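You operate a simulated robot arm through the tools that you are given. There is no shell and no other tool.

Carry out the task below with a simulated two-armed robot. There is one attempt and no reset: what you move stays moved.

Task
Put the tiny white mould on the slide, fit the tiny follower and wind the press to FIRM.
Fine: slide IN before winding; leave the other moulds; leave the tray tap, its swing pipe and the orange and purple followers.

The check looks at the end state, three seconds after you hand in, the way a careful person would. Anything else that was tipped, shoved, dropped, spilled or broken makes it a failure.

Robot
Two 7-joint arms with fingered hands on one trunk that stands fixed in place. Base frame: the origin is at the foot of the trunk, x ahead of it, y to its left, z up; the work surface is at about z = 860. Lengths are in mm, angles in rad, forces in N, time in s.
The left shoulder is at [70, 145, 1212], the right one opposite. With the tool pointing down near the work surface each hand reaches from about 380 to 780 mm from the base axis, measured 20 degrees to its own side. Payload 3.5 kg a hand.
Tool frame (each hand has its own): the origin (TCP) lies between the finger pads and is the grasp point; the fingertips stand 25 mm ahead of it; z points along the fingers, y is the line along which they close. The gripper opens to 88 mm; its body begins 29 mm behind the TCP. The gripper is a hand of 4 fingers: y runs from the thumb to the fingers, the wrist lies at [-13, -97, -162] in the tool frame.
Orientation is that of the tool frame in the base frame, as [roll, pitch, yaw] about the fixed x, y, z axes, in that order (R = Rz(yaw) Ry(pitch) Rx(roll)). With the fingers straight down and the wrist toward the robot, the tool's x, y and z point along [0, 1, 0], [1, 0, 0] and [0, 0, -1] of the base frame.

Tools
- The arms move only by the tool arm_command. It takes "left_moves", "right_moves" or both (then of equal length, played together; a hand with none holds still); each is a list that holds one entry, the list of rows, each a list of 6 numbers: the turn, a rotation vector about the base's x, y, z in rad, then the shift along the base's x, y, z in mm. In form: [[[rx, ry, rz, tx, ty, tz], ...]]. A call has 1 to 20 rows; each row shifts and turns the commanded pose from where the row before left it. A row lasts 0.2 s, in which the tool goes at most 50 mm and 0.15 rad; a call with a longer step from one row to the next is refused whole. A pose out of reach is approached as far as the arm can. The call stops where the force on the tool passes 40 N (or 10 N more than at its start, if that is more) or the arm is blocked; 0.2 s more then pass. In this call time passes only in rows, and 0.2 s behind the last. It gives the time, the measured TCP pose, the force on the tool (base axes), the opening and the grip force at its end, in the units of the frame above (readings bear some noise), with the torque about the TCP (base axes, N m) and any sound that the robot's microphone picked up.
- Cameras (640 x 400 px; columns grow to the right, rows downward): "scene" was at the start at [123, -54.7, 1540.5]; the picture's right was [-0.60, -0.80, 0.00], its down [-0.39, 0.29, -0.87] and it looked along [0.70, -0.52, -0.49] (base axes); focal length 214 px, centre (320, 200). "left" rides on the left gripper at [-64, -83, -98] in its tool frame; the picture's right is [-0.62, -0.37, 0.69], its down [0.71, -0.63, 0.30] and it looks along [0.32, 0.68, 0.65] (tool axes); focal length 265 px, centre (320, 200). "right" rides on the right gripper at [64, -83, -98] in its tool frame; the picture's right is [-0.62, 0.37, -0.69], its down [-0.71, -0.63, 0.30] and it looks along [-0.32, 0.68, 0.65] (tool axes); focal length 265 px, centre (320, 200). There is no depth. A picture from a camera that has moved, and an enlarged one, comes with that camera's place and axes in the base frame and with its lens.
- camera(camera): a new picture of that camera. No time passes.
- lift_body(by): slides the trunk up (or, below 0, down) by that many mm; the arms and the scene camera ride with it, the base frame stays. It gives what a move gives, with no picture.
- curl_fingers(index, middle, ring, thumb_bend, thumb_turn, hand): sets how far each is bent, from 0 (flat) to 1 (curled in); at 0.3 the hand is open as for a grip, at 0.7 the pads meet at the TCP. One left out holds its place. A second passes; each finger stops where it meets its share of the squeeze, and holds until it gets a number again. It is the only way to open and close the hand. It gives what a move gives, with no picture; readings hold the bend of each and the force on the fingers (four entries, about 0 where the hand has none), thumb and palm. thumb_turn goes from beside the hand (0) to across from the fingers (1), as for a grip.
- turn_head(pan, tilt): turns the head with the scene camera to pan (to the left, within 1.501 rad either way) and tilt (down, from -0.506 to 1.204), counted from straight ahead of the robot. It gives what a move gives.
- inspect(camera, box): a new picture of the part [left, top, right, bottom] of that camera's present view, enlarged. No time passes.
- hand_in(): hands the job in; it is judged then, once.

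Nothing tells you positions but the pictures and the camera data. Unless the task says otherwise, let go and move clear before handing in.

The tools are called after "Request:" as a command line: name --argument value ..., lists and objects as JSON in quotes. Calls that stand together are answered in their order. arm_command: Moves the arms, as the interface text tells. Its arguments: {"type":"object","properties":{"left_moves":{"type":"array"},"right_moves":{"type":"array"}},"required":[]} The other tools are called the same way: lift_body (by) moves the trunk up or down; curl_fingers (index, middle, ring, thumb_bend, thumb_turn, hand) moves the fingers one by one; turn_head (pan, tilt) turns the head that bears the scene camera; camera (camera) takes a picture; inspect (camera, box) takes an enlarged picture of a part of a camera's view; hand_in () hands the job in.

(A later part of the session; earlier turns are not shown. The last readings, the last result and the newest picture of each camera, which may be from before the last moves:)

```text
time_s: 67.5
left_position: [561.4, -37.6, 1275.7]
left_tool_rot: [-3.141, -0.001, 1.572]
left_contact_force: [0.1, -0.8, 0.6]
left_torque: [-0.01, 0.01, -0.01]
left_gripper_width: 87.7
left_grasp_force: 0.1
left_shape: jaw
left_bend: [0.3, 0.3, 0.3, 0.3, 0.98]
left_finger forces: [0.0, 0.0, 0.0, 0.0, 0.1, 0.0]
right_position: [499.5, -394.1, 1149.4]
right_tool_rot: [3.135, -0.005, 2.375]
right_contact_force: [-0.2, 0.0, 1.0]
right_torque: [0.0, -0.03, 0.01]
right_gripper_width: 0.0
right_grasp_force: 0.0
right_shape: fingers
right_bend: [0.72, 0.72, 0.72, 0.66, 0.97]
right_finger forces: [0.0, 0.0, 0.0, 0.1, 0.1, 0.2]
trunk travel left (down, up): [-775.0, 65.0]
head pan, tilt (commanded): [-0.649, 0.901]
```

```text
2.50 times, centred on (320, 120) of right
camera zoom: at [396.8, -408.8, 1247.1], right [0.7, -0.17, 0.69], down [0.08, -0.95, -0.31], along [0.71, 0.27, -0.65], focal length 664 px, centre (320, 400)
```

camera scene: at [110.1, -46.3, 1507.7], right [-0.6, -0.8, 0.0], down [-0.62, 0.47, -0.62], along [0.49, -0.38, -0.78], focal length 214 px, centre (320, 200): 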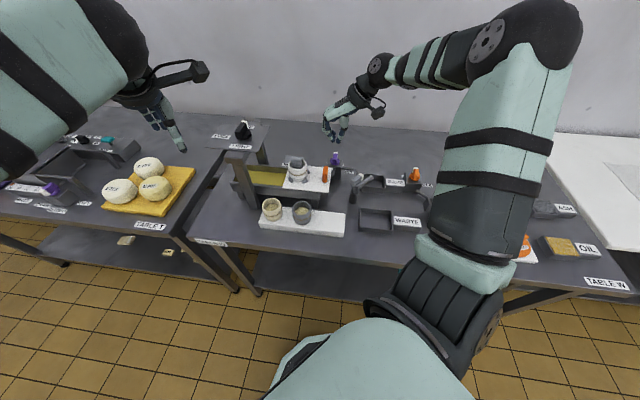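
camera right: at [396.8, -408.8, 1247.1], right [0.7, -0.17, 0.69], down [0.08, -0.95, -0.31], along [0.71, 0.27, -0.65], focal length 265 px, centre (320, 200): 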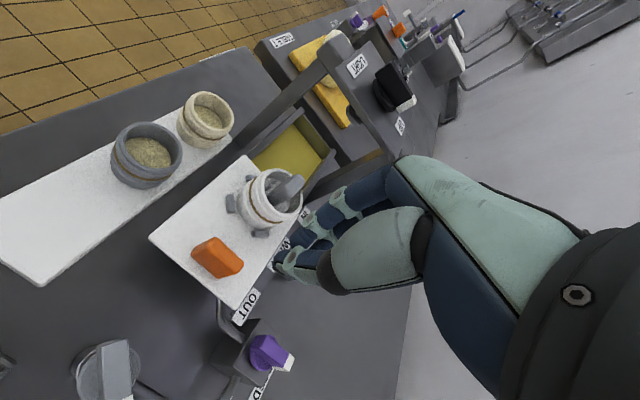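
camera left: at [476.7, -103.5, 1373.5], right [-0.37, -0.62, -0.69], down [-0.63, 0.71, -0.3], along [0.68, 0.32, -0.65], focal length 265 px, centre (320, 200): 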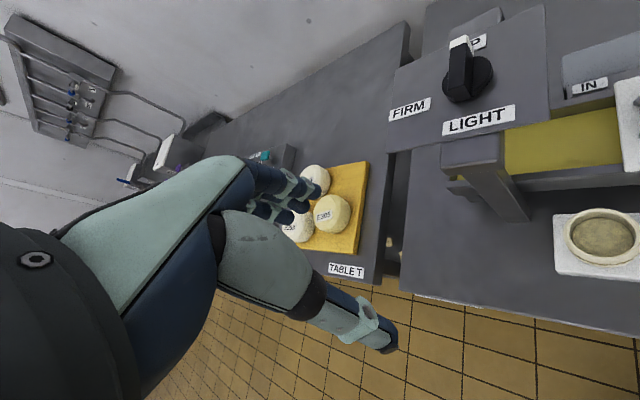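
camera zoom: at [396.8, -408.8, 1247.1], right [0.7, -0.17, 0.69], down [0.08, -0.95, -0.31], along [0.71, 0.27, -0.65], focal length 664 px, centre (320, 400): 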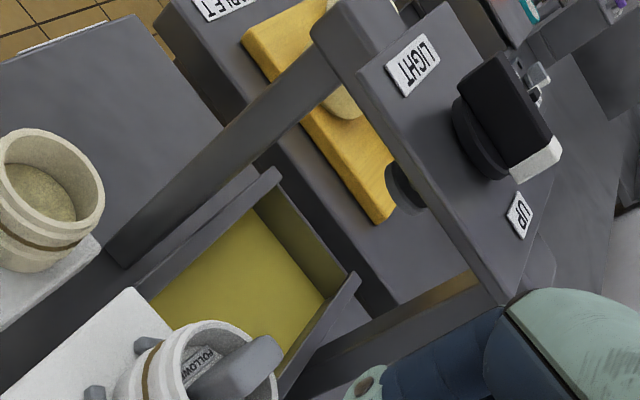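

The press head sits near (687, -200) at z about 1070, the follower's top is at about 1048, so the mould must travel some 150 mm along the slide. I lower the closed hand behind the orange handle, clear of the tap.

Request:
arm_command --right_moves '[[[0, 0, 0, -5, -5, -20], [0, 0, 0, -5, -5, -30], [0, 0, 0, -4, -3, -35]]]'

Request:
camera --camera "right"

Request:
inspect --camera "scene" --box '[280, 120, 380, 220]'

```text
time_s: 68.3
left_position: [562.1, -38.6, 1274.3]
left_tool_rot: [-3.139, -0.002, 1.571]
left_contact_force: [0.5, -0.2, -0.2]
left_torque: [0.0, 0.02, 0.0]
left_gripper_width: 87.5
left_grasp_force: 0.1
left_shape: jaw
left_bend: [0.3, 0.3, 0.3, 0.3, 0.98]
left_finger forces: [0.1, 0.0, 0.0, 0.0, 0.1, 0.1]
right_position: [487.0, -405.2, 1063.9]
right_tool_rot: [3.131, -0.004, 2.373]
right_contact_force: [0.0, 0.3, -0.2]
right_torque: [0.0, -0.01, 0.0]
right_gripper_width: 0.0
right_grasp_force: 0.1
right_shape: fingers
right_bend: [0.72, 0.72, 0.72, 0.66, 0.97]
right_finger forces: [0.0, 0.0, 0.1, 0.0, 0.0, 0.0]
trunk travel left (down, up): [-775.0, 65.0]
head pan, tilt (commanded): [-0.649, 0.901]
```

```text
taken
camera right: at [383.4, -422.2, 1161.3], right [0.7, -0.17, 0.69], down [0.08, -0.95, -0.31], along [0.71, 0.27, -0.65], focal length 265 px, centre (320, 200)
```

right: 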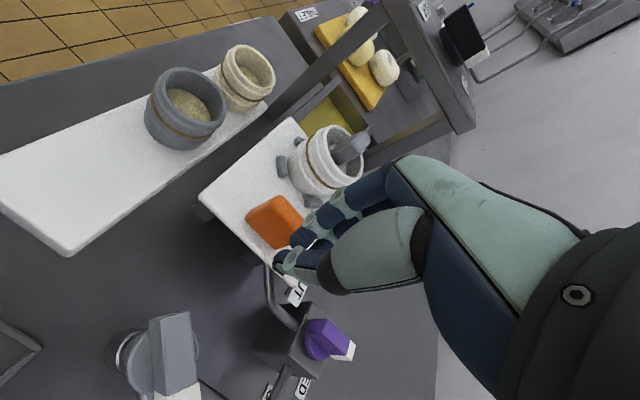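

```text
4.00 times, centred on (330, 170) of scene
camera zoom: at [111.3, -47.2, 1507.6], right [-0.6, -0.8, 0.0], down [-0.62, 0.47, -0.62], along [0.49, -0.38, -0.78], focal length 858 px, centre (280, 320)
```

zoom: 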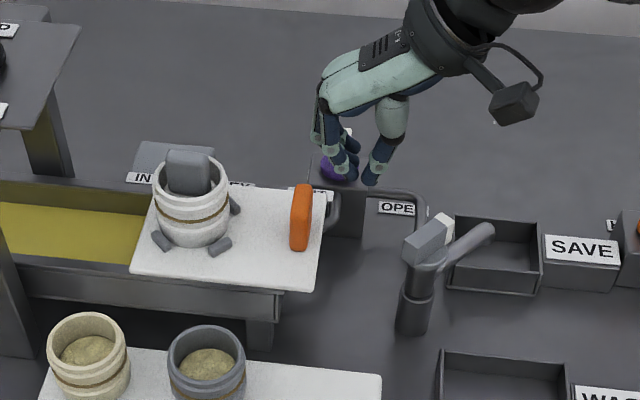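

The hand is behind the handle with the valve and tap well clear. I lower to handle height.

Request:
arm_command --right_moves '[[[0, 0, 0, 0, 0, -25], [0, 0, 0, 0, 0, -25], [0, 0, 0, 0, 0, -10]]]'

Request:
camera --camera "right"

Request:
inspect --camera "scene" --box '[280, 130, 360, 210]'

```text
time_s: 69.1
left_position: [558.9, -37.1, 1276.2]
left_tool_rot: [-3.14, 0.0, 1.571]
left_contact_force: [0.4, -0.2, 0.1]
left_torque: [-0.05, -0.01, -0.02]
left_gripper_width: 87.6
left_grasp_force: 0.0
left_shape: jaw
left_bend: [0.3, 0.3, 0.3, 0.3, 0.98]
left_finger forces: [0.0, 0.1, 0.0, 0.1, 0.0, 0.0]
right_position: [484.6, -406.9, 1004.1]
right_tool_rot: [3.132, -0.004, 2.373]
right_contact_force: [-1.0, -1.2, 0.9]
right_torque: [0.04, -0.04, -0.03]
right_gripper_width: 0.1
right_grasp_force: 0.6
right_shape: fingers
right_bend: [0.72, 0.72, 0.72, 0.66, 0.97]
right_finger forces: [0.0, 1.2, 0.1, 0.1, 0.0, 0.0]
trunk travel left (down, up): [-775.0, 65.0]
head pan, tilt (commanded): [-0.649, 0.901]
```

```text
taken
camera right: at [381.5, -422.5, 1102.3], right [0.7, -0.17, 0.69], down [0.08, -0.95, -0.31], along [0.71, 0.27, -0.65], focal length 265 px, centre (320, 200)
```

right: 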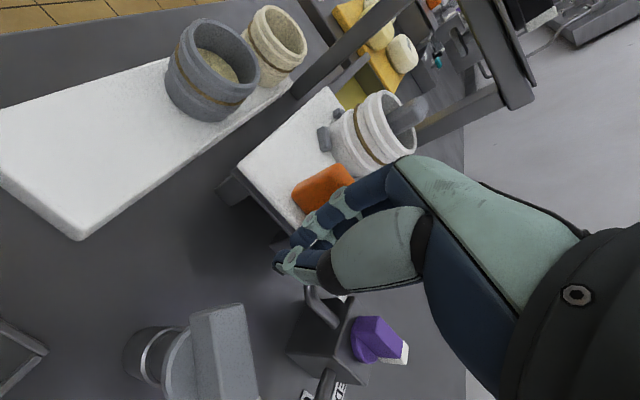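

```text
5.00 times, centred on (320, 170) of scene
camera zoom: at [108.8, -46.5, 1507.8], right [-0.6, -0.8, 0.0], down [-0.62, 0.47, -0.62], along [0.5, -0.38, -0.78], focal length 1072 px, centre (320, 350)
```

zoom: 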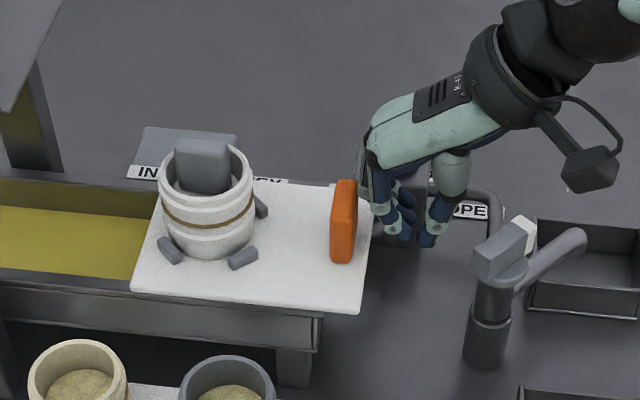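

The middle finger just touches the orange handle. I push the slide gently along its axis in small steps.

Request:
arm_command --right_moves '[[[0, 0, 0, 2.7, 2.9, 0], [0, 0, 0, 2.7, 2.9, 0], [0, 0, 0, 3.4, 3.6, 0], [0, 0, 0, 3.4, 3.6, 0], [0, 0, 0, 3.4, 3.6, 0]]]'

Request:
inspect --camera "scene" --box '[270, 130, 350, 210]'

Request:
camera --camera "right"

```text
time_s: 70.3
left_position: [562.4, -38.2, 1276.7]
left_tool_rot: [-3.14, 0.001, 1.572]
left_contact_force: [0.1, -0.4, 0.0]
left_torque: [-0.01, 0.02, -0.01]
left_gripper_width: 87.6
left_grasp_force: 0.0
left_shape: jaw
left_bend: [0.3, 0.3, 0.3, 0.3, 0.98]
left_finger forces: [0.0, 0.1, 0.1, 0.0, 0.0, 0.0]
right_position: [502.0, -389.4, 1003.2]
right_tool_rot: [3.133, -0.002, 2.375]
right_contact_force: [0.1, -1.0, 0.3]
right_torque: [0.02, -0.01, -0.01]
right_gripper_width: 0.0
right_grasp_force: 0.8
right_shape: fingers
right_bend: [0.72, 0.72, 0.72, 0.66, 0.97]
right_finger forces: [0.0, 1.0, 0.1, 0.0, 0.0, 0.0]
trunk travel left (down, up): [-775.0, 65.0]
head pan, tilt (commanded): [-0.649, 0.901]
```

```text
5.00 times, centred on (310, 170) of scene
camera zoom: at [110.3, -46.4, 1507.6], right [-0.6, -0.8, 0.0], down [-0.62, 0.47, -0.62], along [0.49, -0.38, -0.78], focal length 1072 px, centre (370, 350)
```

zoom: 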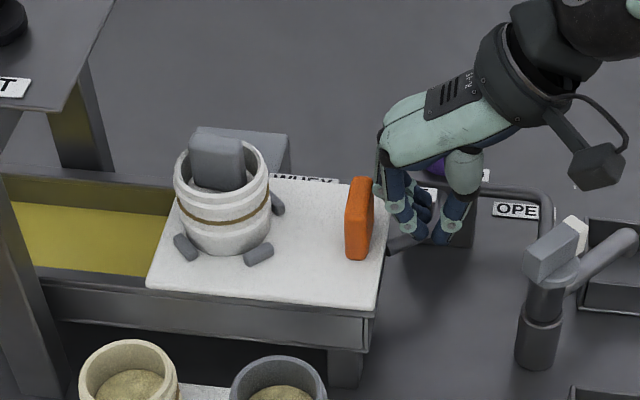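

```text
taken
camera right: at [398.5, -405.2, 1101.8], right [0.7, -0.17, 0.69], down [0.08, -0.95, -0.31], along [0.71, 0.27, -0.65], focal length 265 px, centre (320, 200)
```

right: 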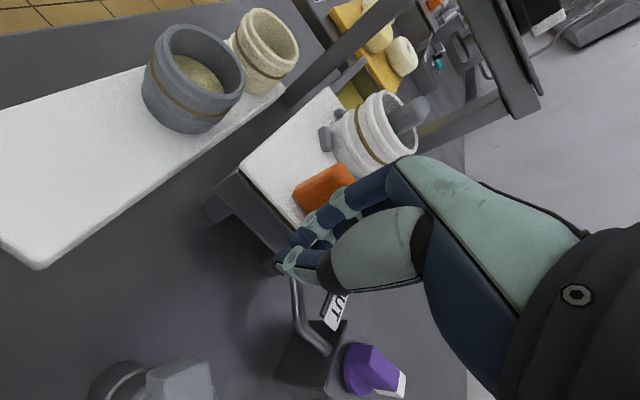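

The slide moves easily, about 1 N, with the mould riding along. I continue pushing.

Request:
arm_command --right_moves '[[[0, 0, 0, 3.4, 3.65, 0], [0, 0, 0, 3.4, 3.65, 0], [0, 0, 0, 3.4, 3.65, 0], [0, 0, 0, 3.4, 3.65, 0], [0, 0, 0, 3.4, 3.65, 0], [0, 0, 0, 3.4, 3.65, 0], [0, 0, 0, 3.4, 3.65, 0], [0, 0, 0, 3.4, 3.65, 0]]]'

Request:
inspect --camera "scene" --box '[250, 120, 340, 210]'

Request:
camera --camera "right"

```text
time_s: 72.1
left_position: [561.2, -38.1, 1276.9]
left_tool_rot: [-3.141, 0.0, 1.571]
left_contact_force: [-0.1, -0.5, -0.1]
left_torque: [0.01, -0.01, 0.01]
left_gripper_width: 87.5
left_grasp_force: 0.1
left_shape: jaw
left_bend: [0.3, 0.3, 0.3, 0.3, 0.98]
left_finger forces: [0.0, 0.1, 0.0, 0.1, 0.0, 0.0]
right_position: [529.6, -361.4, 1004.7]
right_tool_rot: [3.132, -0.002, 2.373]
right_contact_force: [-0.6, -1.7, 1.2]
right_torque: [0.02, -0.03, -0.03]
right_gripper_width: 0.0
right_grasp_force: 0.2
right_shape: fingers
right_bend: [0.72, 0.72, 0.72, 0.66, 0.97]
right_finger forces: [0.1, 1.3, 0.0, 0.0, 0.0, 0.0]
trunk travel left (down, up): [-775.0, 65.0]
head pan, tilt (commanded): [-0.649, 0.901]
```

```text
4.44 times, centred on (295, 165) of scene
camera zoom: at [110.1, -46.4, 1507.7], right [-0.6, -0.8, 0.0], down [-0.62, 0.47, -0.62], along [0.49, -0.38, -0.78], focal length 953 px, centre (431, 356)
```

zoom: 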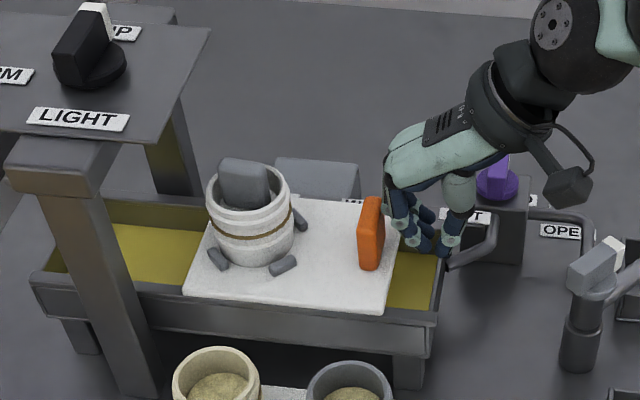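

```text
taken
camera right: at [425.5, -376.6, 1102.1], right [0.7, -0.17, 0.69], down [0.08, -0.95, -0.31], along [0.71, 0.27, -0.65], focal length 265 px, centre (320, 200)
```

right: 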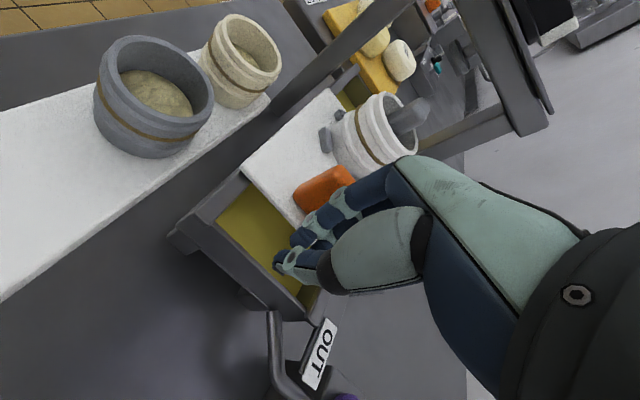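

The slide is about 65 mm in and all is stable. I continue another 40 mm.

Request:
arm_command --right_moves '[[[0, 0, 0, 3.4, 3.65, 0], [0, 0, 0, 3.4, 3.65, 0], [0, 0, 0, 3.4, 3.65, 0], [0, 0, 0, 3.4, 3.65, 0], [0, 0, 0, 3.4, 3.65, 0], [0, 0, 0, 3.4, 3.65, 0], [0, 0, 0, 3.4, 3.65, 0], [0, 0, 0, 3.4, 3.65, 0]]]'

Request:
inspect --camera "scene" --box '[230, 110, 330, 210]'

Request:
camera --camera "right"

Request:
camera --camera "left"

```text
time_s: 73.9
left_position: [561.1, -37.8, 1276.6]
left_tool_rot: [-3.141, 0.0, 1.572]
left_contact_force: [-0.3, 0.1, -0.6]
left_torque: [-0.01, 0.02, 0.0]
left_gripper_width: 87.6
left_grasp_force: 0.0
left_shape: jaw
left_bend: [0.3, 0.3, 0.3, 0.3, 0.98]
left_finger forces: [0.0, 0.0, 0.0, 0.0, 0.0, 0.1]
right_position: [556.8, -332.8, 1003.1]
right_tool_rot: [3.132, -0.004, 2.374]
right_contact_force: [-0.7, -0.5, -0.5]
right_torque: [-0.02, -0.03, -0.04]
right_gripper_width: 0.0
right_grasp_force: 0.5
right_shape: fingers
right_bend: [0.72, 0.72, 0.72, 0.66, 0.97]
right_finger forces: [0.0, 1.2, 0.1, 0.0, 0.0, 0.0]
trunk travel left (down, up): [-775.0, 65.0]
head pan, tilt (commanded): [-0.649, 0.901]
```

```text
4.00 times, centred on (280, 160) of scene
camera zoom: at [110.2, -46.4, 1507.7], right [-0.6, -0.8, 0.0], down [-0.62, 0.47, -0.62], along [0.49, -0.38, -0.78], focal length 858 px, centre (480, 360)
```

zoom: 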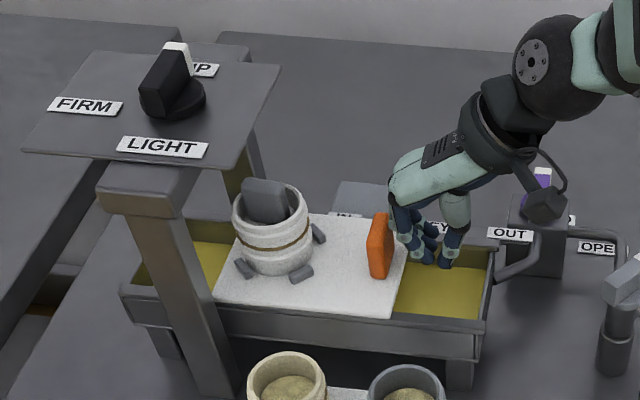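

```text
taken
camera right: at [453.0, -347.9, 1101.7], right [0.7, -0.17, 0.69], down [0.08, -0.95, -0.31], along [0.71, 0.27, -0.65], focal length 265 px, centre (320, 200)
```

right: 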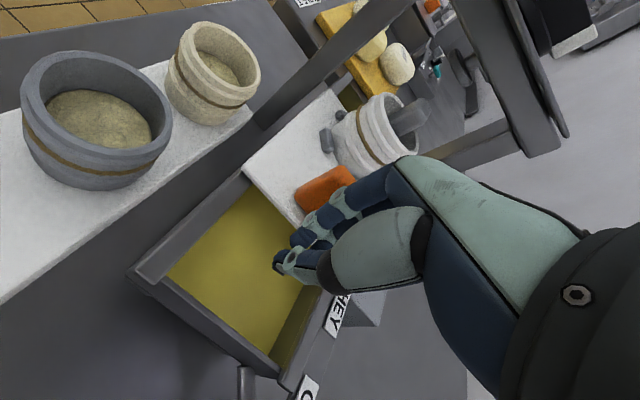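

```text
taken
camera left: at [477.8, -103.9, 1373.1], right [-0.37, -0.62, -0.69], down [-0.63, 0.71, -0.3], along [0.68, 0.32, -0.65], focal length 265 px, centre (320, 200)
```

left: 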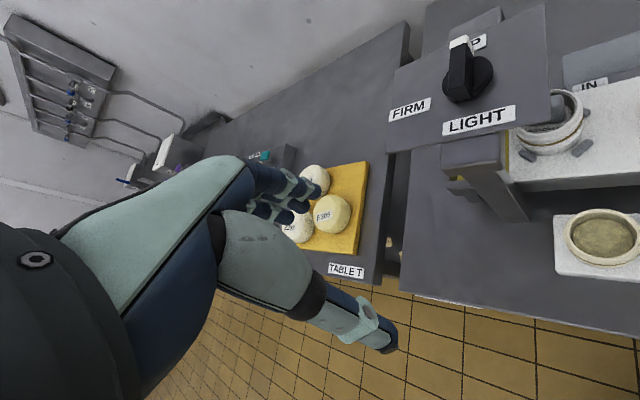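

The mould is about to pass under the press plate. I check that the follower stands well and see the clearance before going on.

Request:
inspect --camera "scene" --box '[275, 140, 335, 190]'

Request:
inspect --camera "right" --box '[300, 0, 520, 200]'

Request:
inspect --camera "left" --box '[480, 20, 640, 180]'

```text
8.00 times, centred on (305, 165) of scene
camera zoom: at [110.2, -46.4, 1507.7], right [-0.6, -0.8, 0.0], down [-0.62, 0.47, -0.62], along [0.49, -0.38, -0.78], focal length 1716 px, centre (440, 480)
```

zoom: 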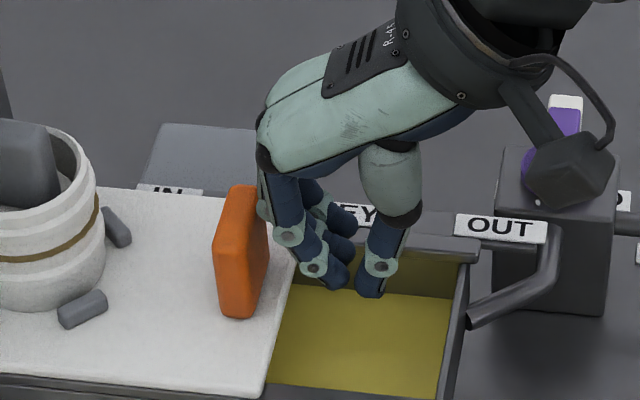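

```text
2.00 times, centred on (410, 100) of right
camera zoom: at [453.0, -347.9, 1101.7], right [0.7, -0.17, 0.69], down [0.08, -0.95, -0.31], along [0.71, 0.27, -0.65], focal length 531 px, centre (140, 400)
```

zoom: 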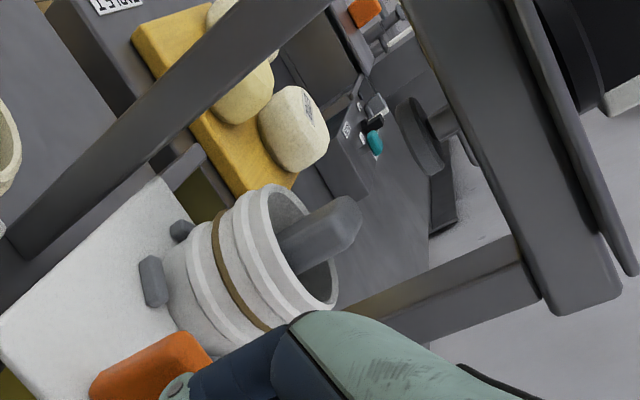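

```text
2.50 times, centred on (560, 100) of left
camera zoom: at [477.8, -103.9, 1373.1], right [-0.37, -0.62, -0.69], down [-0.63, 0.71, -0.3], along [0.68, 0.32, -0.65], focal length 664 px, centre (-280, 450)
```

zoom: 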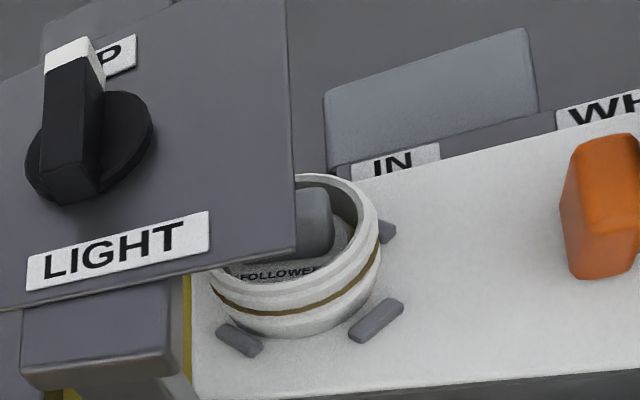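

The mould sits cleanly within its stops and the press head's underside (z about 1065) clears the follower top (about 1048). I push on in smaller portions.

Request:
arm_command --right_moves '[[[0, 0, 0, 3.4, 3.65, 0], [0, 0, 0, 3.4, 3.65, 0], [0, 0, 0, 3.4, 3.65, 0], [0, 0, 0, 3.4, 3.65, 0], [0, 0, 0, 3.4, 3.65, 0]]]'

Request:
inspect --camera "scene" --box '[230, 110, 330, 210]'

Request:
inspect --camera "right" --box '[300, 0, 520, 200]'

Request:
inspect --camera "left" --box '[480, 20, 640, 180]'

```text
time_s: 75.1
left_position: [561.4, -38.8, 1275.3]
left_tool_rot: [-3.141, 0.0, 1.571]
left_contact_force: [-1.2, 0.6, -0.9]
left_torque: [0.01, 0.0, 0.02]
left_gripper_width: 87.4
left_grasp_force: 0.0
left_shape: jaw
left_bend: [0.3, 0.3, 0.3, 0.3, 0.98]
left_finger forces: [0.0, 0.1, 0.0, 0.0, 0.0, 0.1]
right_position: [573.4, -314.8, 1002.5]
right_tool_rot: [3.132, -0.005, 2.373]
right_contact_force: [-0.7, -0.8, -0.5]
right_torque: [0.05, -0.03, 0.01]
right_gripper_width: 0.0
right_grasp_force: 0.2
right_shape: fingers
right_bend: [0.72, 0.72, 0.72, 0.66, 0.97]
right_finger forces: [0.1, 1.3, 0.0, 0.0, 0.0, 0.1]
trunk travel left (down, up): [-775.0, 65.0]
head pan, tilt (commanded): [-0.649, 0.901]
```

```text
4.00 times, centred on (280, 160) of scene
camera zoom: at [110.2, -46.3, 1507.7], right [-0.6, -0.8, 0.0], down [-0.62, 0.47, -0.62], along [0.49, -0.38, -0.78], focal length 858 px, centre (480, 360)
```

zoom: 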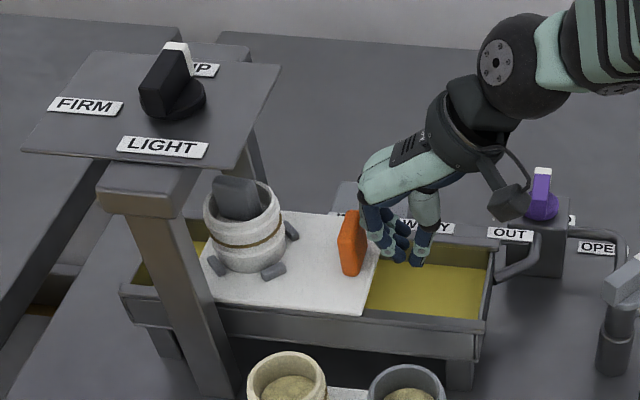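

```text
2.00 times, centred on (410, 100) of right
camera zoom: at [469.8, -329.9, 1101.4], right [0.7, -0.17, 0.69], down [0.08, -0.95, -0.31], along [0.71, 0.27, -0.65], focal length 531 px, centre (140, 400)
```

zoom: 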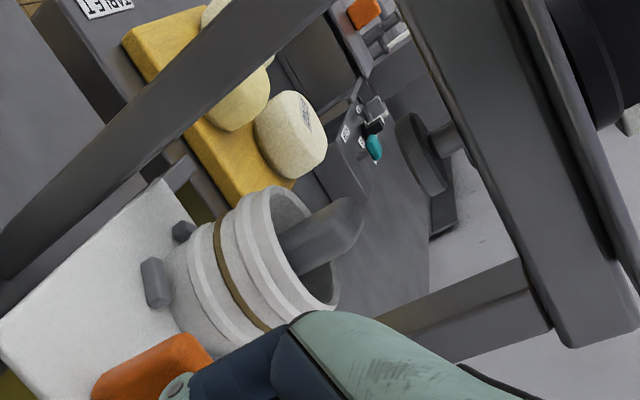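

```text
2.50 times, centred on (560, 100) of left
camera zoom: at [477.8, -103.8, 1373.1], right [-0.37, -0.62, -0.69], down [-0.63, 0.71, -0.3], along [0.68, 0.32, -0.65], focal length 664 px, centre (-280, 450)
```

zoom: 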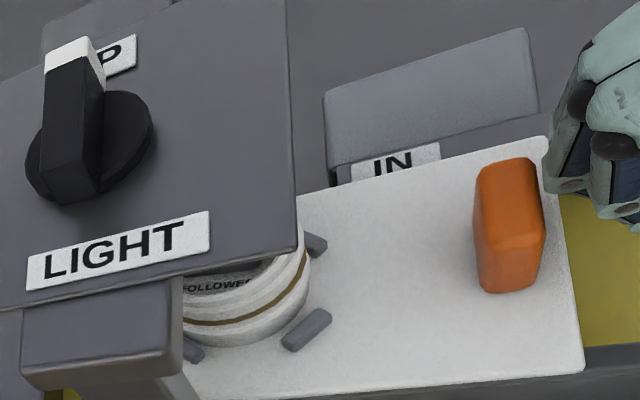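

All fine; the handle nears the IN label. I continue.

Request:
arm_command --right_moves '[[[0, 0, 0, 2.7, 2.9, 0], [0, 0, 0, 2.7, 2.9, 0], [0, 0, 0, 2.7, 2.9, 0], [0, 0, 0, 2.7, 2.9, 0]]]'

Request:
inspect --camera "scene" --box '[230, 110, 330, 210]'

Request:
inspect --camera "right" --box '[300, 0, 520, 200]'

Request:
inspect --camera "left" --box '[480, 20, 640, 180]'

```text
time_s: 76.1
left_position: [562.2, -38.2, 1275.7]
left_tool_rot: [-3.14, -0.001, 1.57]
left_contact_force: [0.2, 0.2, 0.7]
left_torque: [-0.03, 0.01, -0.01]
left_gripper_width: 87.5
left_grasp_force: 0.0
left_shape: jaw
left_bend: [0.3, 0.3, 0.3, 0.3, 0.98]
left_finger forces: [0.0, 0.1, 0.0, 0.0, 0.1, 0.0]
right_position: [584.5, -302.9, 1003.9]
right_tool_rot: [3.132, -0.003, 2.374]
right_contact_force: [-0.9, -1.2, -0.4]
right_torque: [0.04, 0.0, -0.02]
right_gripper_width: 0.2
right_grasp_force: 0.9
right_shape: fingers
right_bend: [0.72, 0.72, 0.72, 0.66, 0.97]
right_finger forces: [0.0, 1.2, 0.0, 0.1, 0.0, 0.0]
trunk travel left (down, up): [-775.0, 65.0]
head pan, tilt (commanded): [-0.649, 0.901]
```

```text
4.00 times, centred on (280, 160) of scene
camera zoom: at [110.2, -46.4, 1507.7], right [-0.6, -0.8, 0.0], down [-0.62, 0.47, -0.62], along [0.49, -0.38, -0.78], focal length 858 px, centre (480, 360)
```

zoom: 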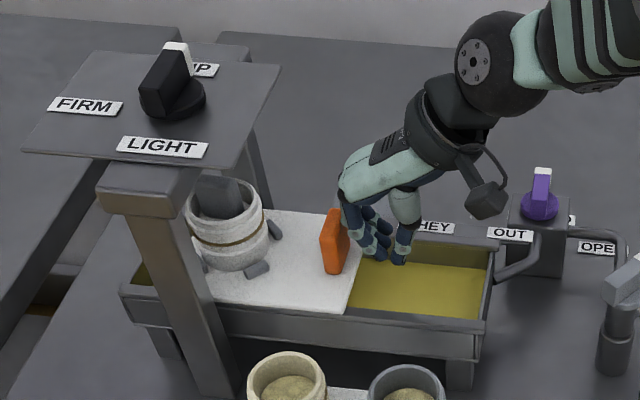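

```text
2.00 times, centred on (410, 100) of right
camera zoom: at [480.4, -318.3, 1102.1], right [0.7, -0.17, 0.69], down [0.08, -0.95, -0.31], along [0.71, 0.27, -0.65], focal length 531 px, centre (140, 400)
```

zoom: 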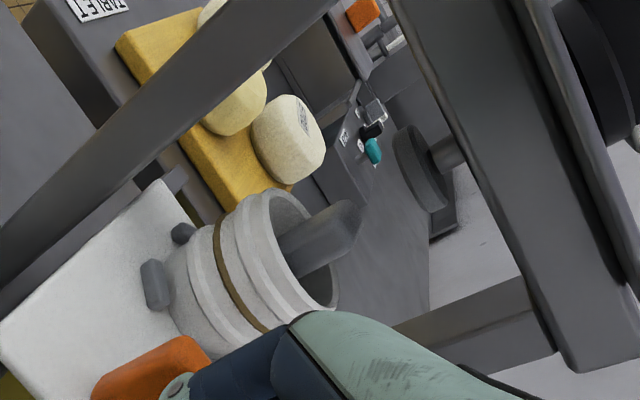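

```text
2.50 times, centred on (560, 100) of left
camera zoom: at [477.8, -103.9, 1373.1], right [-0.37, -0.62, -0.69], down [-0.63, 0.71, -0.3], along [0.68, 0.32, -0.65], focal length 664 px, centre (-280, 450)
```

zoom: 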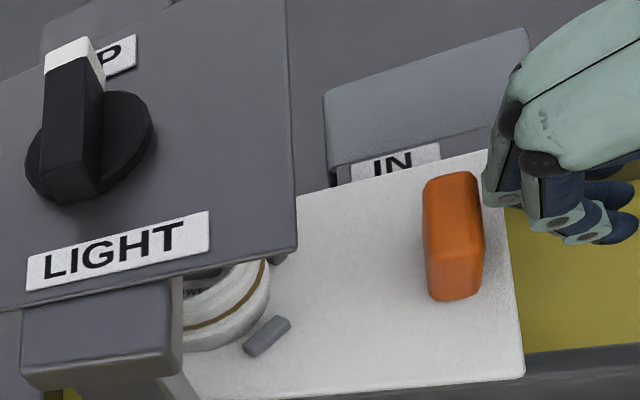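

About 144 mm in; the press axis should be some 5–10 mm further. I push in 2 mm steps now, watching for the end stop.

Request:
arm_command --right_moves '[[[0, 0, 0, 1.4, 1.45, 0], [0, 0, 0, 1.4, 1.45, 0], [0, 0, 0, 1.4, 1.45, 0], [0, 0, 0, 1.4, 1.45, 0]]]'

Request:
inspect --camera "right" --box '[300, 0, 520, 200]'

Request:
inspect --camera "left" --box '[480, 20, 640, 180]'

```text
time_s: 77.1
left_position: [562.5, -38.4, 1275.6]
left_tool_rot: [-3.14, 0.0, 1.571]
left_contact_force: [0.2, -0.2, -0.1]
left_torque: [0.0, -0.01, 0.01]
left_gripper_width: 87.4
left_grasp_force: 0.0
left_shape: jaw
left_bend: [0.3, 0.3, 0.3, 0.3, 0.98]
left_finger forces: [0.0, 0.0, 0.1, 0.0, 0.0, 0.0]
right_position: [589.6, -297.3, 1002.6]
right_tool_rot: [3.133, -0.005, 2.373]
right_contact_force: [-1.2, -0.6, 1.1]
right_torque: [-0.03, -0.02, 0.02]
right_gripper_width: 0.0
right_grasp_force: 0.9
right_shape: fingers
right_bend: [0.72, 0.72, 0.72, 0.66, 0.97]
right_finger forces: [0.1, 0.7, 0.0, 0.1, 0.0, 0.0]
trunk travel left (down, up): [-775.0, 65.0]
head pan, tilt (commanded): [-0.649, 0.901]
```

```text
2.00 times, centred on (410, 100) of right
camera zoom: at [486.2, -312.5, 1101.8], right [0.7, -0.17, 0.69], down [0.08, -0.95, -0.31], along [0.71, 0.27, -0.65], focal length 531 px, centre (140, 400)
```

zoom: 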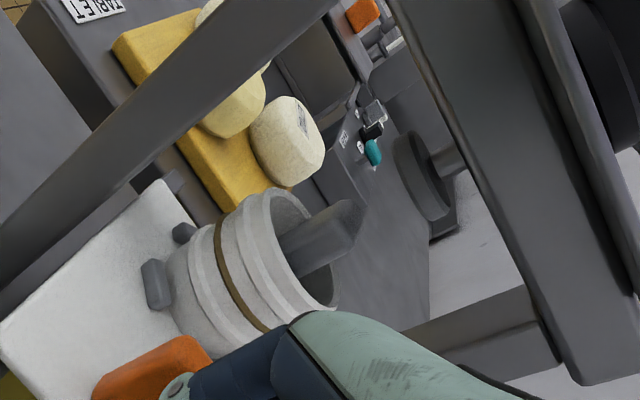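

```text
2.50 times, centred on (560, 100) of left
camera zoom: at [477.7, -103.8, 1373.1], right [-0.37, -0.62, -0.69], down [-0.63, 0.71, -0.3], along [0.68, 0.32, -0.65], focal length 664 px, centre (-280, 450)
```

zoom: 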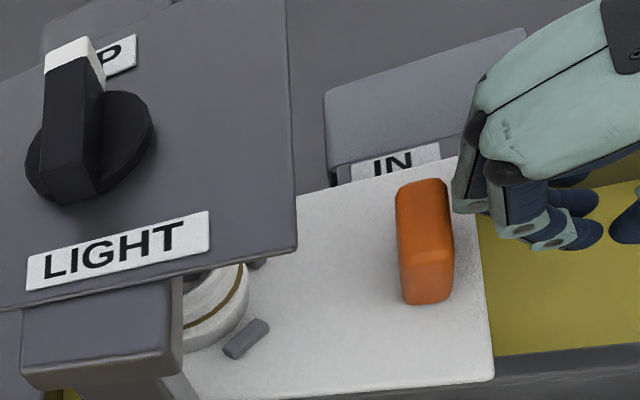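

The handle is now about level with the IN label. I check how far the slide's leading edge is from the tray end and where the mould is relative to the press head.

Request:
inspect --camera "scene" --box '[235, 140, 315, 210]'

Request:
inspect --camera "right" --box '[200, 60, 400, 260]'

Request:
camera --camera "right"

```text
5.71 times, centred on (275, 175) of scene
camera zoom: at [110.1, -46.4, 1507.7], right [-0.6, -0.8, 0.0], down [-0.62, 0.47, -0.62], along [0.49, -0.38, -0.78], focal length 1226 px, centre (577, 343)
```

zoom: 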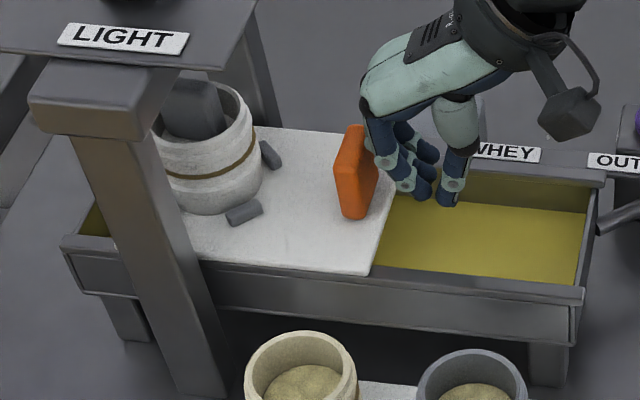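

```text
2.00 times, centred on (300, 160) of right
camera zoom: at [486.2, -312.5, 1101.8], right [0.7, -0.17, 0.69], down [0.08, -0.95, -0.31], along [0.71, 0.27, -0.65], focal length 531 px, centre (360, 280)
```

zoom: 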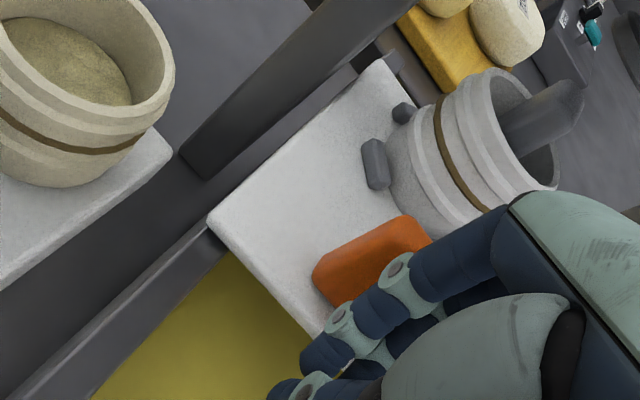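

```text
taken
camera right: at [486.2, -312.5, 1101.8], right [0.7, -0.17, 0.69], down [0.08, -0.95, -0.31], along [0.71, 0.27, -0.65], focal length 265 px, centre (320, 200)
```

right: 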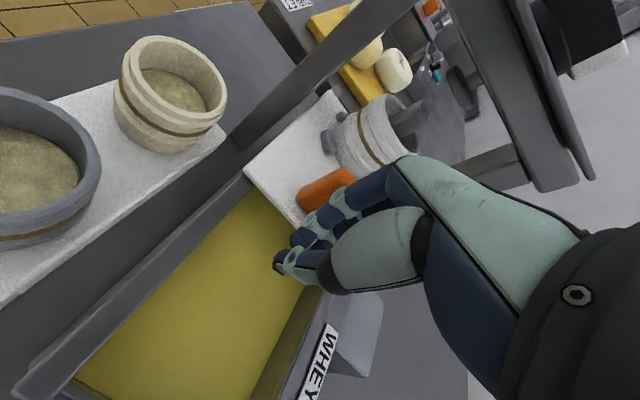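

By measurement the stop ring is now under the press axis (travel about 150 mm). I nudge slightly further to feel whether the slide's end stop is reached.

Request:
arm_command --right_moves '[[[0, 0, 0, 1.0, 1.1, 0]]]'

Request:
arm_command --right_moves '[[[0, 0, 0, 1.0, 1.1, 0]]]'

Request:
inspect --camera "left" --box '[480, 20, 640, 180]'

```text
time_s: 77.5
left_position: [561.9, -37.9, 1276.2]
left_tool_rot: [-3.14, 0.0, 1.571]
left_contact_force: [0.5, -0.8, 0.3]
left_torque: [-0.02, -0.02, 0.0]
left_gripper_width: 87.6
left_grasp_force: 0.0
left_shape: jaw
left_bend: [0.3, 0.3, 0.3, 0.3, 0.98]
left_finger forces: [0.0, 0.1, 0.0, 0.1, 0.0, 0.0]
right_position: [591.9, -295.7, 1003.1]
right_tool_rot: [3.133, -0.003, 2.374]
right_contact_force: [0.1, -0.1, 0.8]
right_torque: [0.01, -0.04, 0.03]
right_gripper_width: 0.0
right_grasp_force: 0.4
right_shape: fingers
right_bend: [0.72, 0.72, 0.72, 0.66, 0.97]
right_finger forces: [0.1, 0.2, 0.1, 0.0, 0.0, 0.1]
trunk travel left (down, up): [-775.0, 65.0]
head pan, tilt (commanded): [-0.649, 0.901]
```

```text
time_s: 77.9
left_position: [561.4, -38.4, 1276.1]
left_tool_rot: [-3.14, -0.001, 1.571]
left_contact_force: [-0.9, 0.1, -0.2]
left_torque: [0.01, 0.03, 0.01]
left_gripper_width: 87.7
left_grasp_force: 0.1
left_shape: jaw
left_bend: [0.3, 0.3, 0.3, 0.3, 0.98]
left_finger forces: [0.0, 0.0, 0.0, 0.0, 0.0, 0.0]
right_position: [592.4, -295.1, 1005.5]
right_tool_rot: [3.134, -0.004, 2.376]
right_contact_force: [-0.2, -0.5, -0.5]
right_torque: [0.0, 0.0, -0.01]
right_gripper_width: 0.0
right_grasp_force: 0.1
right_shape: fingers
right_bend: [0.72, 0.72, 0.72, 0.66, 0.97]
right_finger forces: [0.0, 0.0, 0.1, 0.1, 0.0, 0.0]
trunk travel left (down, up): [-775.0, 65.0]
head pan, tilt (commanded): [-0.649, 0.901]
```

```text
2.50 times, centred on (560, 100) of left
camera zoom: at [477.9, -103.7, 1373.1], right [-0.37, -0.62, -0.69], down [-0.63, 0.71, -0.3], along [0.68, 0.32, -0.65], focal length 664 px, centre (-280, 450)
```

zoom: 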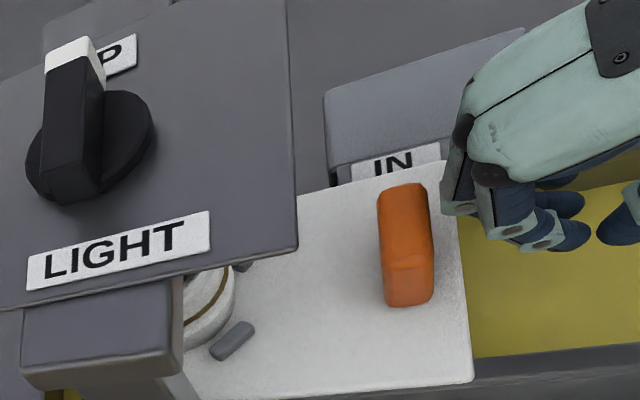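

The finger force vanished and the handle moved ahead on its own: the slide seems to have snapped into its IN position. I wait a moment and compare.

Request:
arm_command --right_moves '[[[0, 0, 0, 0, 0, 0], [0, 0, 0, 0, 0, 0]]]'

Request:
inspect --camera "left" --box '[480, 20, 640, 180]'

Request:
inspect --camera "right" --box '[200, 60, 400, 260]'

Request:
inspect --camera "scene" --box '[235, 140, 315, 210]'

```text
time_s: 78.5
left_position: [562.8, -37.6, 1276.2]
left_tool_rot: [-3.139, 0.0, 1.572]
left_contact_force: [-0.6, 0.3, 0.0]
left_torque: [-0.02, 0.01, -0.04]
left_gripper_width: 87.7
left_grasp_force: 0.1
left_shape: jaw
left_bend: [0.3, 0.3, 0.3, 0.3, 0.98]
left_finger forces: [0.0, 0.0, 0.1, 0.0, 0.0, 0.0]
right_position: [591.9, -295.1, 1003.7]
right_tool_rot: [3.133, -0.004, 2.374]
right_contact_force: [0.4, 0.3, -0.6]
right_torque: [0.02, -0.02, 0.01]
right_gripper_width: 0.0
right_grasp_force: 0.2
right_shape: fingers
right_bend: [0.72, 0.72, 0.72, 0.66, 0.97]
right_finger forces: [0.0, 0.1, 0.0, 0.0, 0.0, 0.0]
trunk travel left (down, up): [-775.0, 65.0]
head pan, tilt (commanded): [-0.649, 0.901]
```

```text
2.50 times, centred on (560, 100) of left
camera zoom: at [477.9, -103.7, 1373.1], right [-0.37, -0.62, -0.69], down [-0.63, 0.71, -0.3], along [0.68, 0.32, -0.65], focal length 664 px, centre (-280, 450)
```

zoom: 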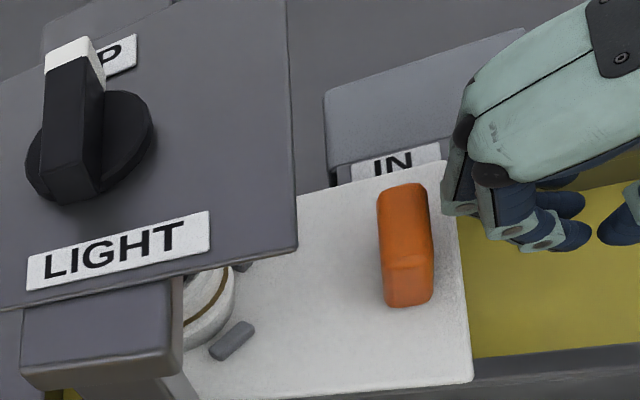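

```text
2.00 times, centred on (300, 160) of right
camera zoom: at [488.4, -310.4, 1101.9], right [0.7, -0.17, 0.69], down [0.08, -0.95, -0.31], along [0.71, 0.27, -0.65], focal length 531 px, centre (360, 280)
```

zoom: 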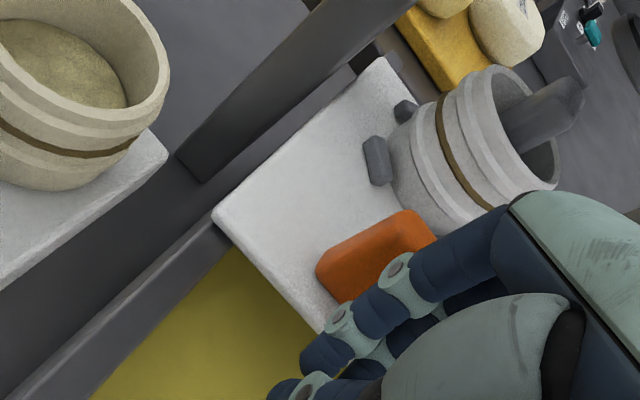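

```text
5.71 times, centred on (275, 175) of scene
camera zoom: at [110.3, -46.3, 1507.7], right [-0.6, -0.8, 0.0], down [-0.62, 0.47, -0.62], along [0.49, -0.38, -0.78], focal length 1226 px, centre (577, 343)
```

zoom: 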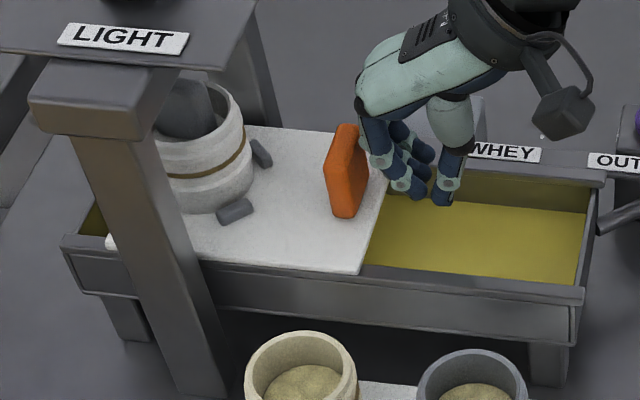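

The slide's leading edge has now come out past the near post. I push once more gently to confirm it is against its stop.

Request:
arm_command --right_moves '[[[0, 0, 0, 1.0, 1.1, 0], [0, 0, 0, 1.0, 1.1, 0]]]'

Request:
inspect --camera "left" --box '[480, 20, 640, 180]'

Request:
arm_command --right_moves '[[[0, 0, 0, 1.0, 1.1, 0], [0, 0, 0, 0, 0, 0]]]'

Request:
inspect --camera "left" --box '[480, 20, 640, 180]'

```text
time_s: 79.1
left_position: [561.2, -37.8, 1276.2]
left_tool_rot: [-3.139, 0.001, 1.571]
left_contact_force: [-0.2, -0.1, 0.9]
left_torque: [0.0, -0.01, 0.02]
left_gripper_width: 87.5
left_grasp_force: 0.1
left_shape: jaw
left_bend: [0.3, 0.3, 0.3, 0.3, 0.98]
left_finger forces: [0.1, 0.0, 0.0, 0.1, 0.0, 0.0]
right_position: [593.2, -293.2, 1003.5]
right_tool_rot: [3.133, -0.004, 2.374]
right_contact_force: [-1.0, 0.2, 0.6]
right_torque: [-0.04, -0.04, -0.02]
right_gripper_width: 0.0
right_grasp_force: 0.4
right_shape: fingers
right_bend: [0.72, 0.72, 0.72, 0.66, 0.97]
right_finger forces: [0.1, 0.3, 0.0, 0.1, 0.0, 0.0]
trunk travel left (down, up): [-775.0, 65.0]
head pan, tilt (commanded): [-0.649, 0.901]
```

```text
2.50 times, centred on (560, 100) of left
camera zoom: at [477.8, -103.8, 1373.1], right [-0.37, -0.62, -0.69], down [-0.63, 0.71, -0.3], along [0.68, 0.32, -0.65], focal length 664 px, centre (-280, 450)
```

zoom: 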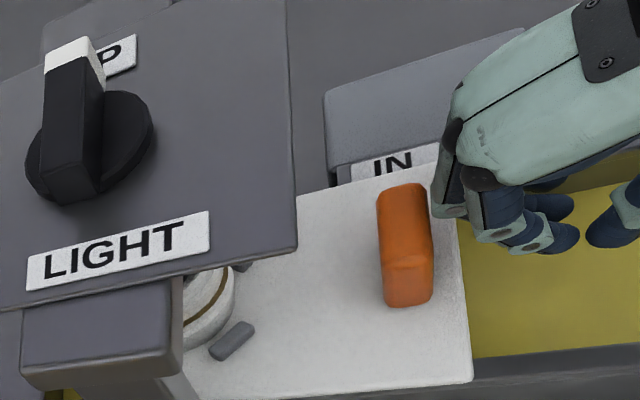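

```text
time_s: 79.7
left_position: [561.4, -37.9, 1276.5]
left_tool_rot: [3.141, 0.0, 1.571]
left_contact_force: [0.0, 0.2, -0.5]
left_torque: [0.0, 0.01, -0.01]
left_gripper_width: 87.5
left_grasp_force: 0.0
left_shape: jaw
left_bend: [0.3, 0.3, 0.3, 0.3, 0.98]
left_finger forces: [0.1, 0.1, 0.0, 0.0, 0.0, 0.1]
right_position: [594.0, -292.6, 1003.4]
right_tool_rot: [3.131, -0.003, 2.373]
right_contact_force: [-1.3, -2.3, 1.9]
right_torque: [0.05, -0.07, -0.04]
right_gripper_width: 0.0
right_grasp_force: 1.3
right_shape: fingers
right_bend: [0.72, 0.72, 0.72, 0.66, 0.97]
right_finger forces: [0.0, 2.6, 0.0, 0.1, 0.0, 0.0]
trunk travel left (down, up): [-775.0, 65.0]
head pan, tilt (commanded): [-0.649, 0.901]
```

```text
2.50 times, centred on (560, 100) of left
camera zoom: at [477.2, -104.3, 1373.3], right [-0.37, -0.62, -0.69], down [-0.63, 0.71, -0.3], along [0.68, 0.32, -0.65], focal length 664 px, centre (-280, 450)
```

zoom: 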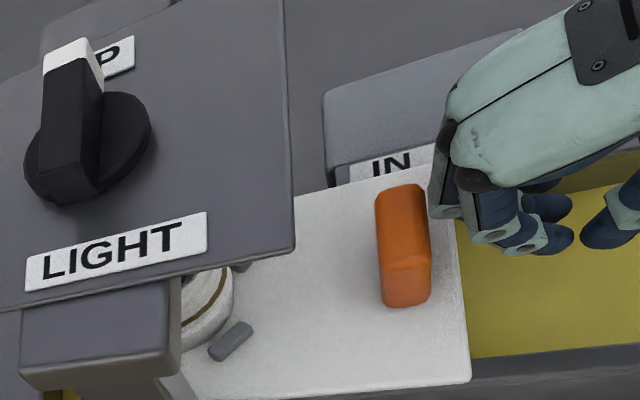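

The slide holds against its stop at IN, so that part is done. I back the right hand off and raise it, and swing the left hand aside with its camera turned toward the press for a second view.

Request:
arm_command --right_moves '[[[0, 0, 0, -7, -7.5, 0], [0, 0, 0, -14, -15, 0], [0, 0, 0, -14, -15, 0], [0, 0, 0, 0, 0, 40], [0, 0, 0, 0, 0, 45], [0, 0, 0, 0, 0, 45], [0, 0, 0, 0, 0, 45], [0, 0, 0, 0, 0, 30]]]' --left_moves '[[[0, 0, -0.15, -5, 12, 0], [0, 0, -0.15, -5, 12, 0], [0, 0, -0.15, -5, 12, 0], [0, 0, -0.15, -5, 12, 0], [0, 0, -0.15, -5, 12, 0], [0, 0, -0.15, -5, 12, 0], [0, 0, -0.15, -5, 12, 0], [0, 0, -0.15, -5, 12, 0]]]'

Request:
camera --camera "left"

Request:
camera --camera "right"

Request:
camera --camera "scene"

```text
time_s: 81.5
left_position: [521.9, 60.2, 1276.1]
left_tool_rot: [-3.141, 0.0, 0.367]
left_contact_force: [-1.0, 0.2, 0.2]
left_torque: [0.0, 0.0, 0.0]
left_gripper_width: 87.8
left_grasp_force: 0.1
left_shape: jaw
left_bend: [0.3, 0.3, 0.3, 0.3, 0.98]
left_finger forces: [0.0, 0.0, 0.0, 0.1, 0.0, 0.0]
right_position: [558.7, -328.0, 1209.4]
right_tool_rot: [3.133, -0.002, 2.374]
right_contact_force: [0.0, 0.5, -0.3]
right_torque: [-0.01, 0.0, 0.02]
right_gripper_width: 0.2
right_grasp_force: 0.0
right_shape: fingers
right_bend: [0.72, 0.72, 0.72, 0.66, 0.97]
right_finger forces: [0.0, 0.1, 0.0, 0.0, 0.1, 0.0]
trunk travel left (down, up): [-775.0, 65.0]
head pan, tilt (commanded): [-0.649, 0.901]
```

```text
taken
camera left: at [431.1, 112.7, 1372.9], right [-0.71, 0.12, -0.69], down [0.44, 0.84, -0.3], along [0.55, -0.52, -0.65], focal length 265 px, centre (320, 200)
```

left: 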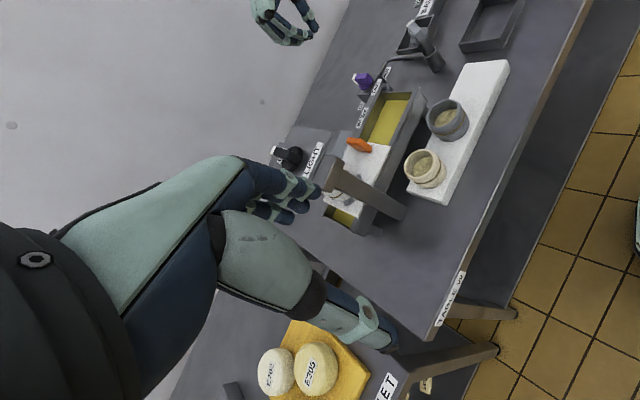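

```text
taken
camera right: at [456.0, -342.9, 1307.7], right [0.7, -0.17, 0.69], down [0.08, -0.95, -0.31], along [0.71, 0.27, -0.65], focal length 265 px, centre (320, 200)
```

right: 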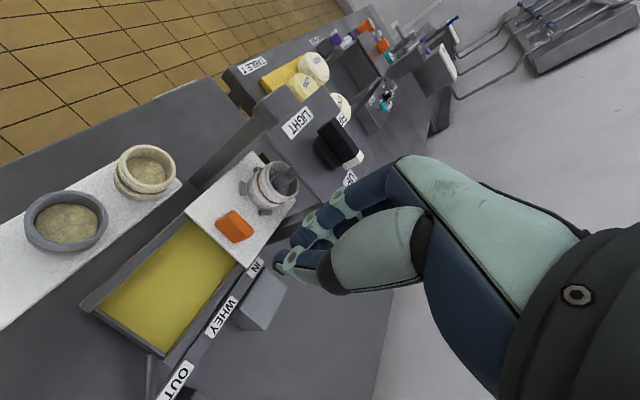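

```text
taken
camera scene: at [110.2, -44.9, 1507.7], right [-0.6, -0.8, 0.0], down [-0.62, 0.47, -0.62], along [0.49, -0.38, -0.78], focal length 214 px, centre (320, 200)
```

scene: 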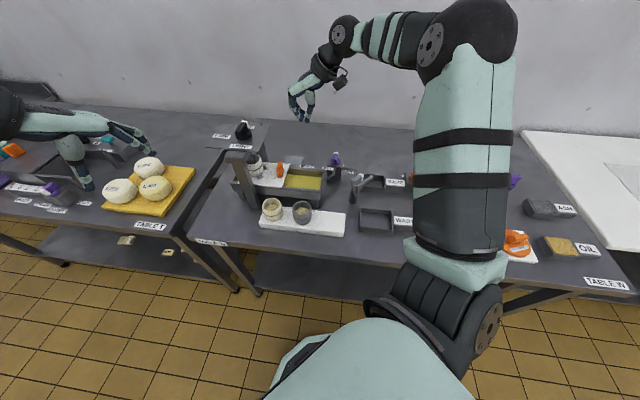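

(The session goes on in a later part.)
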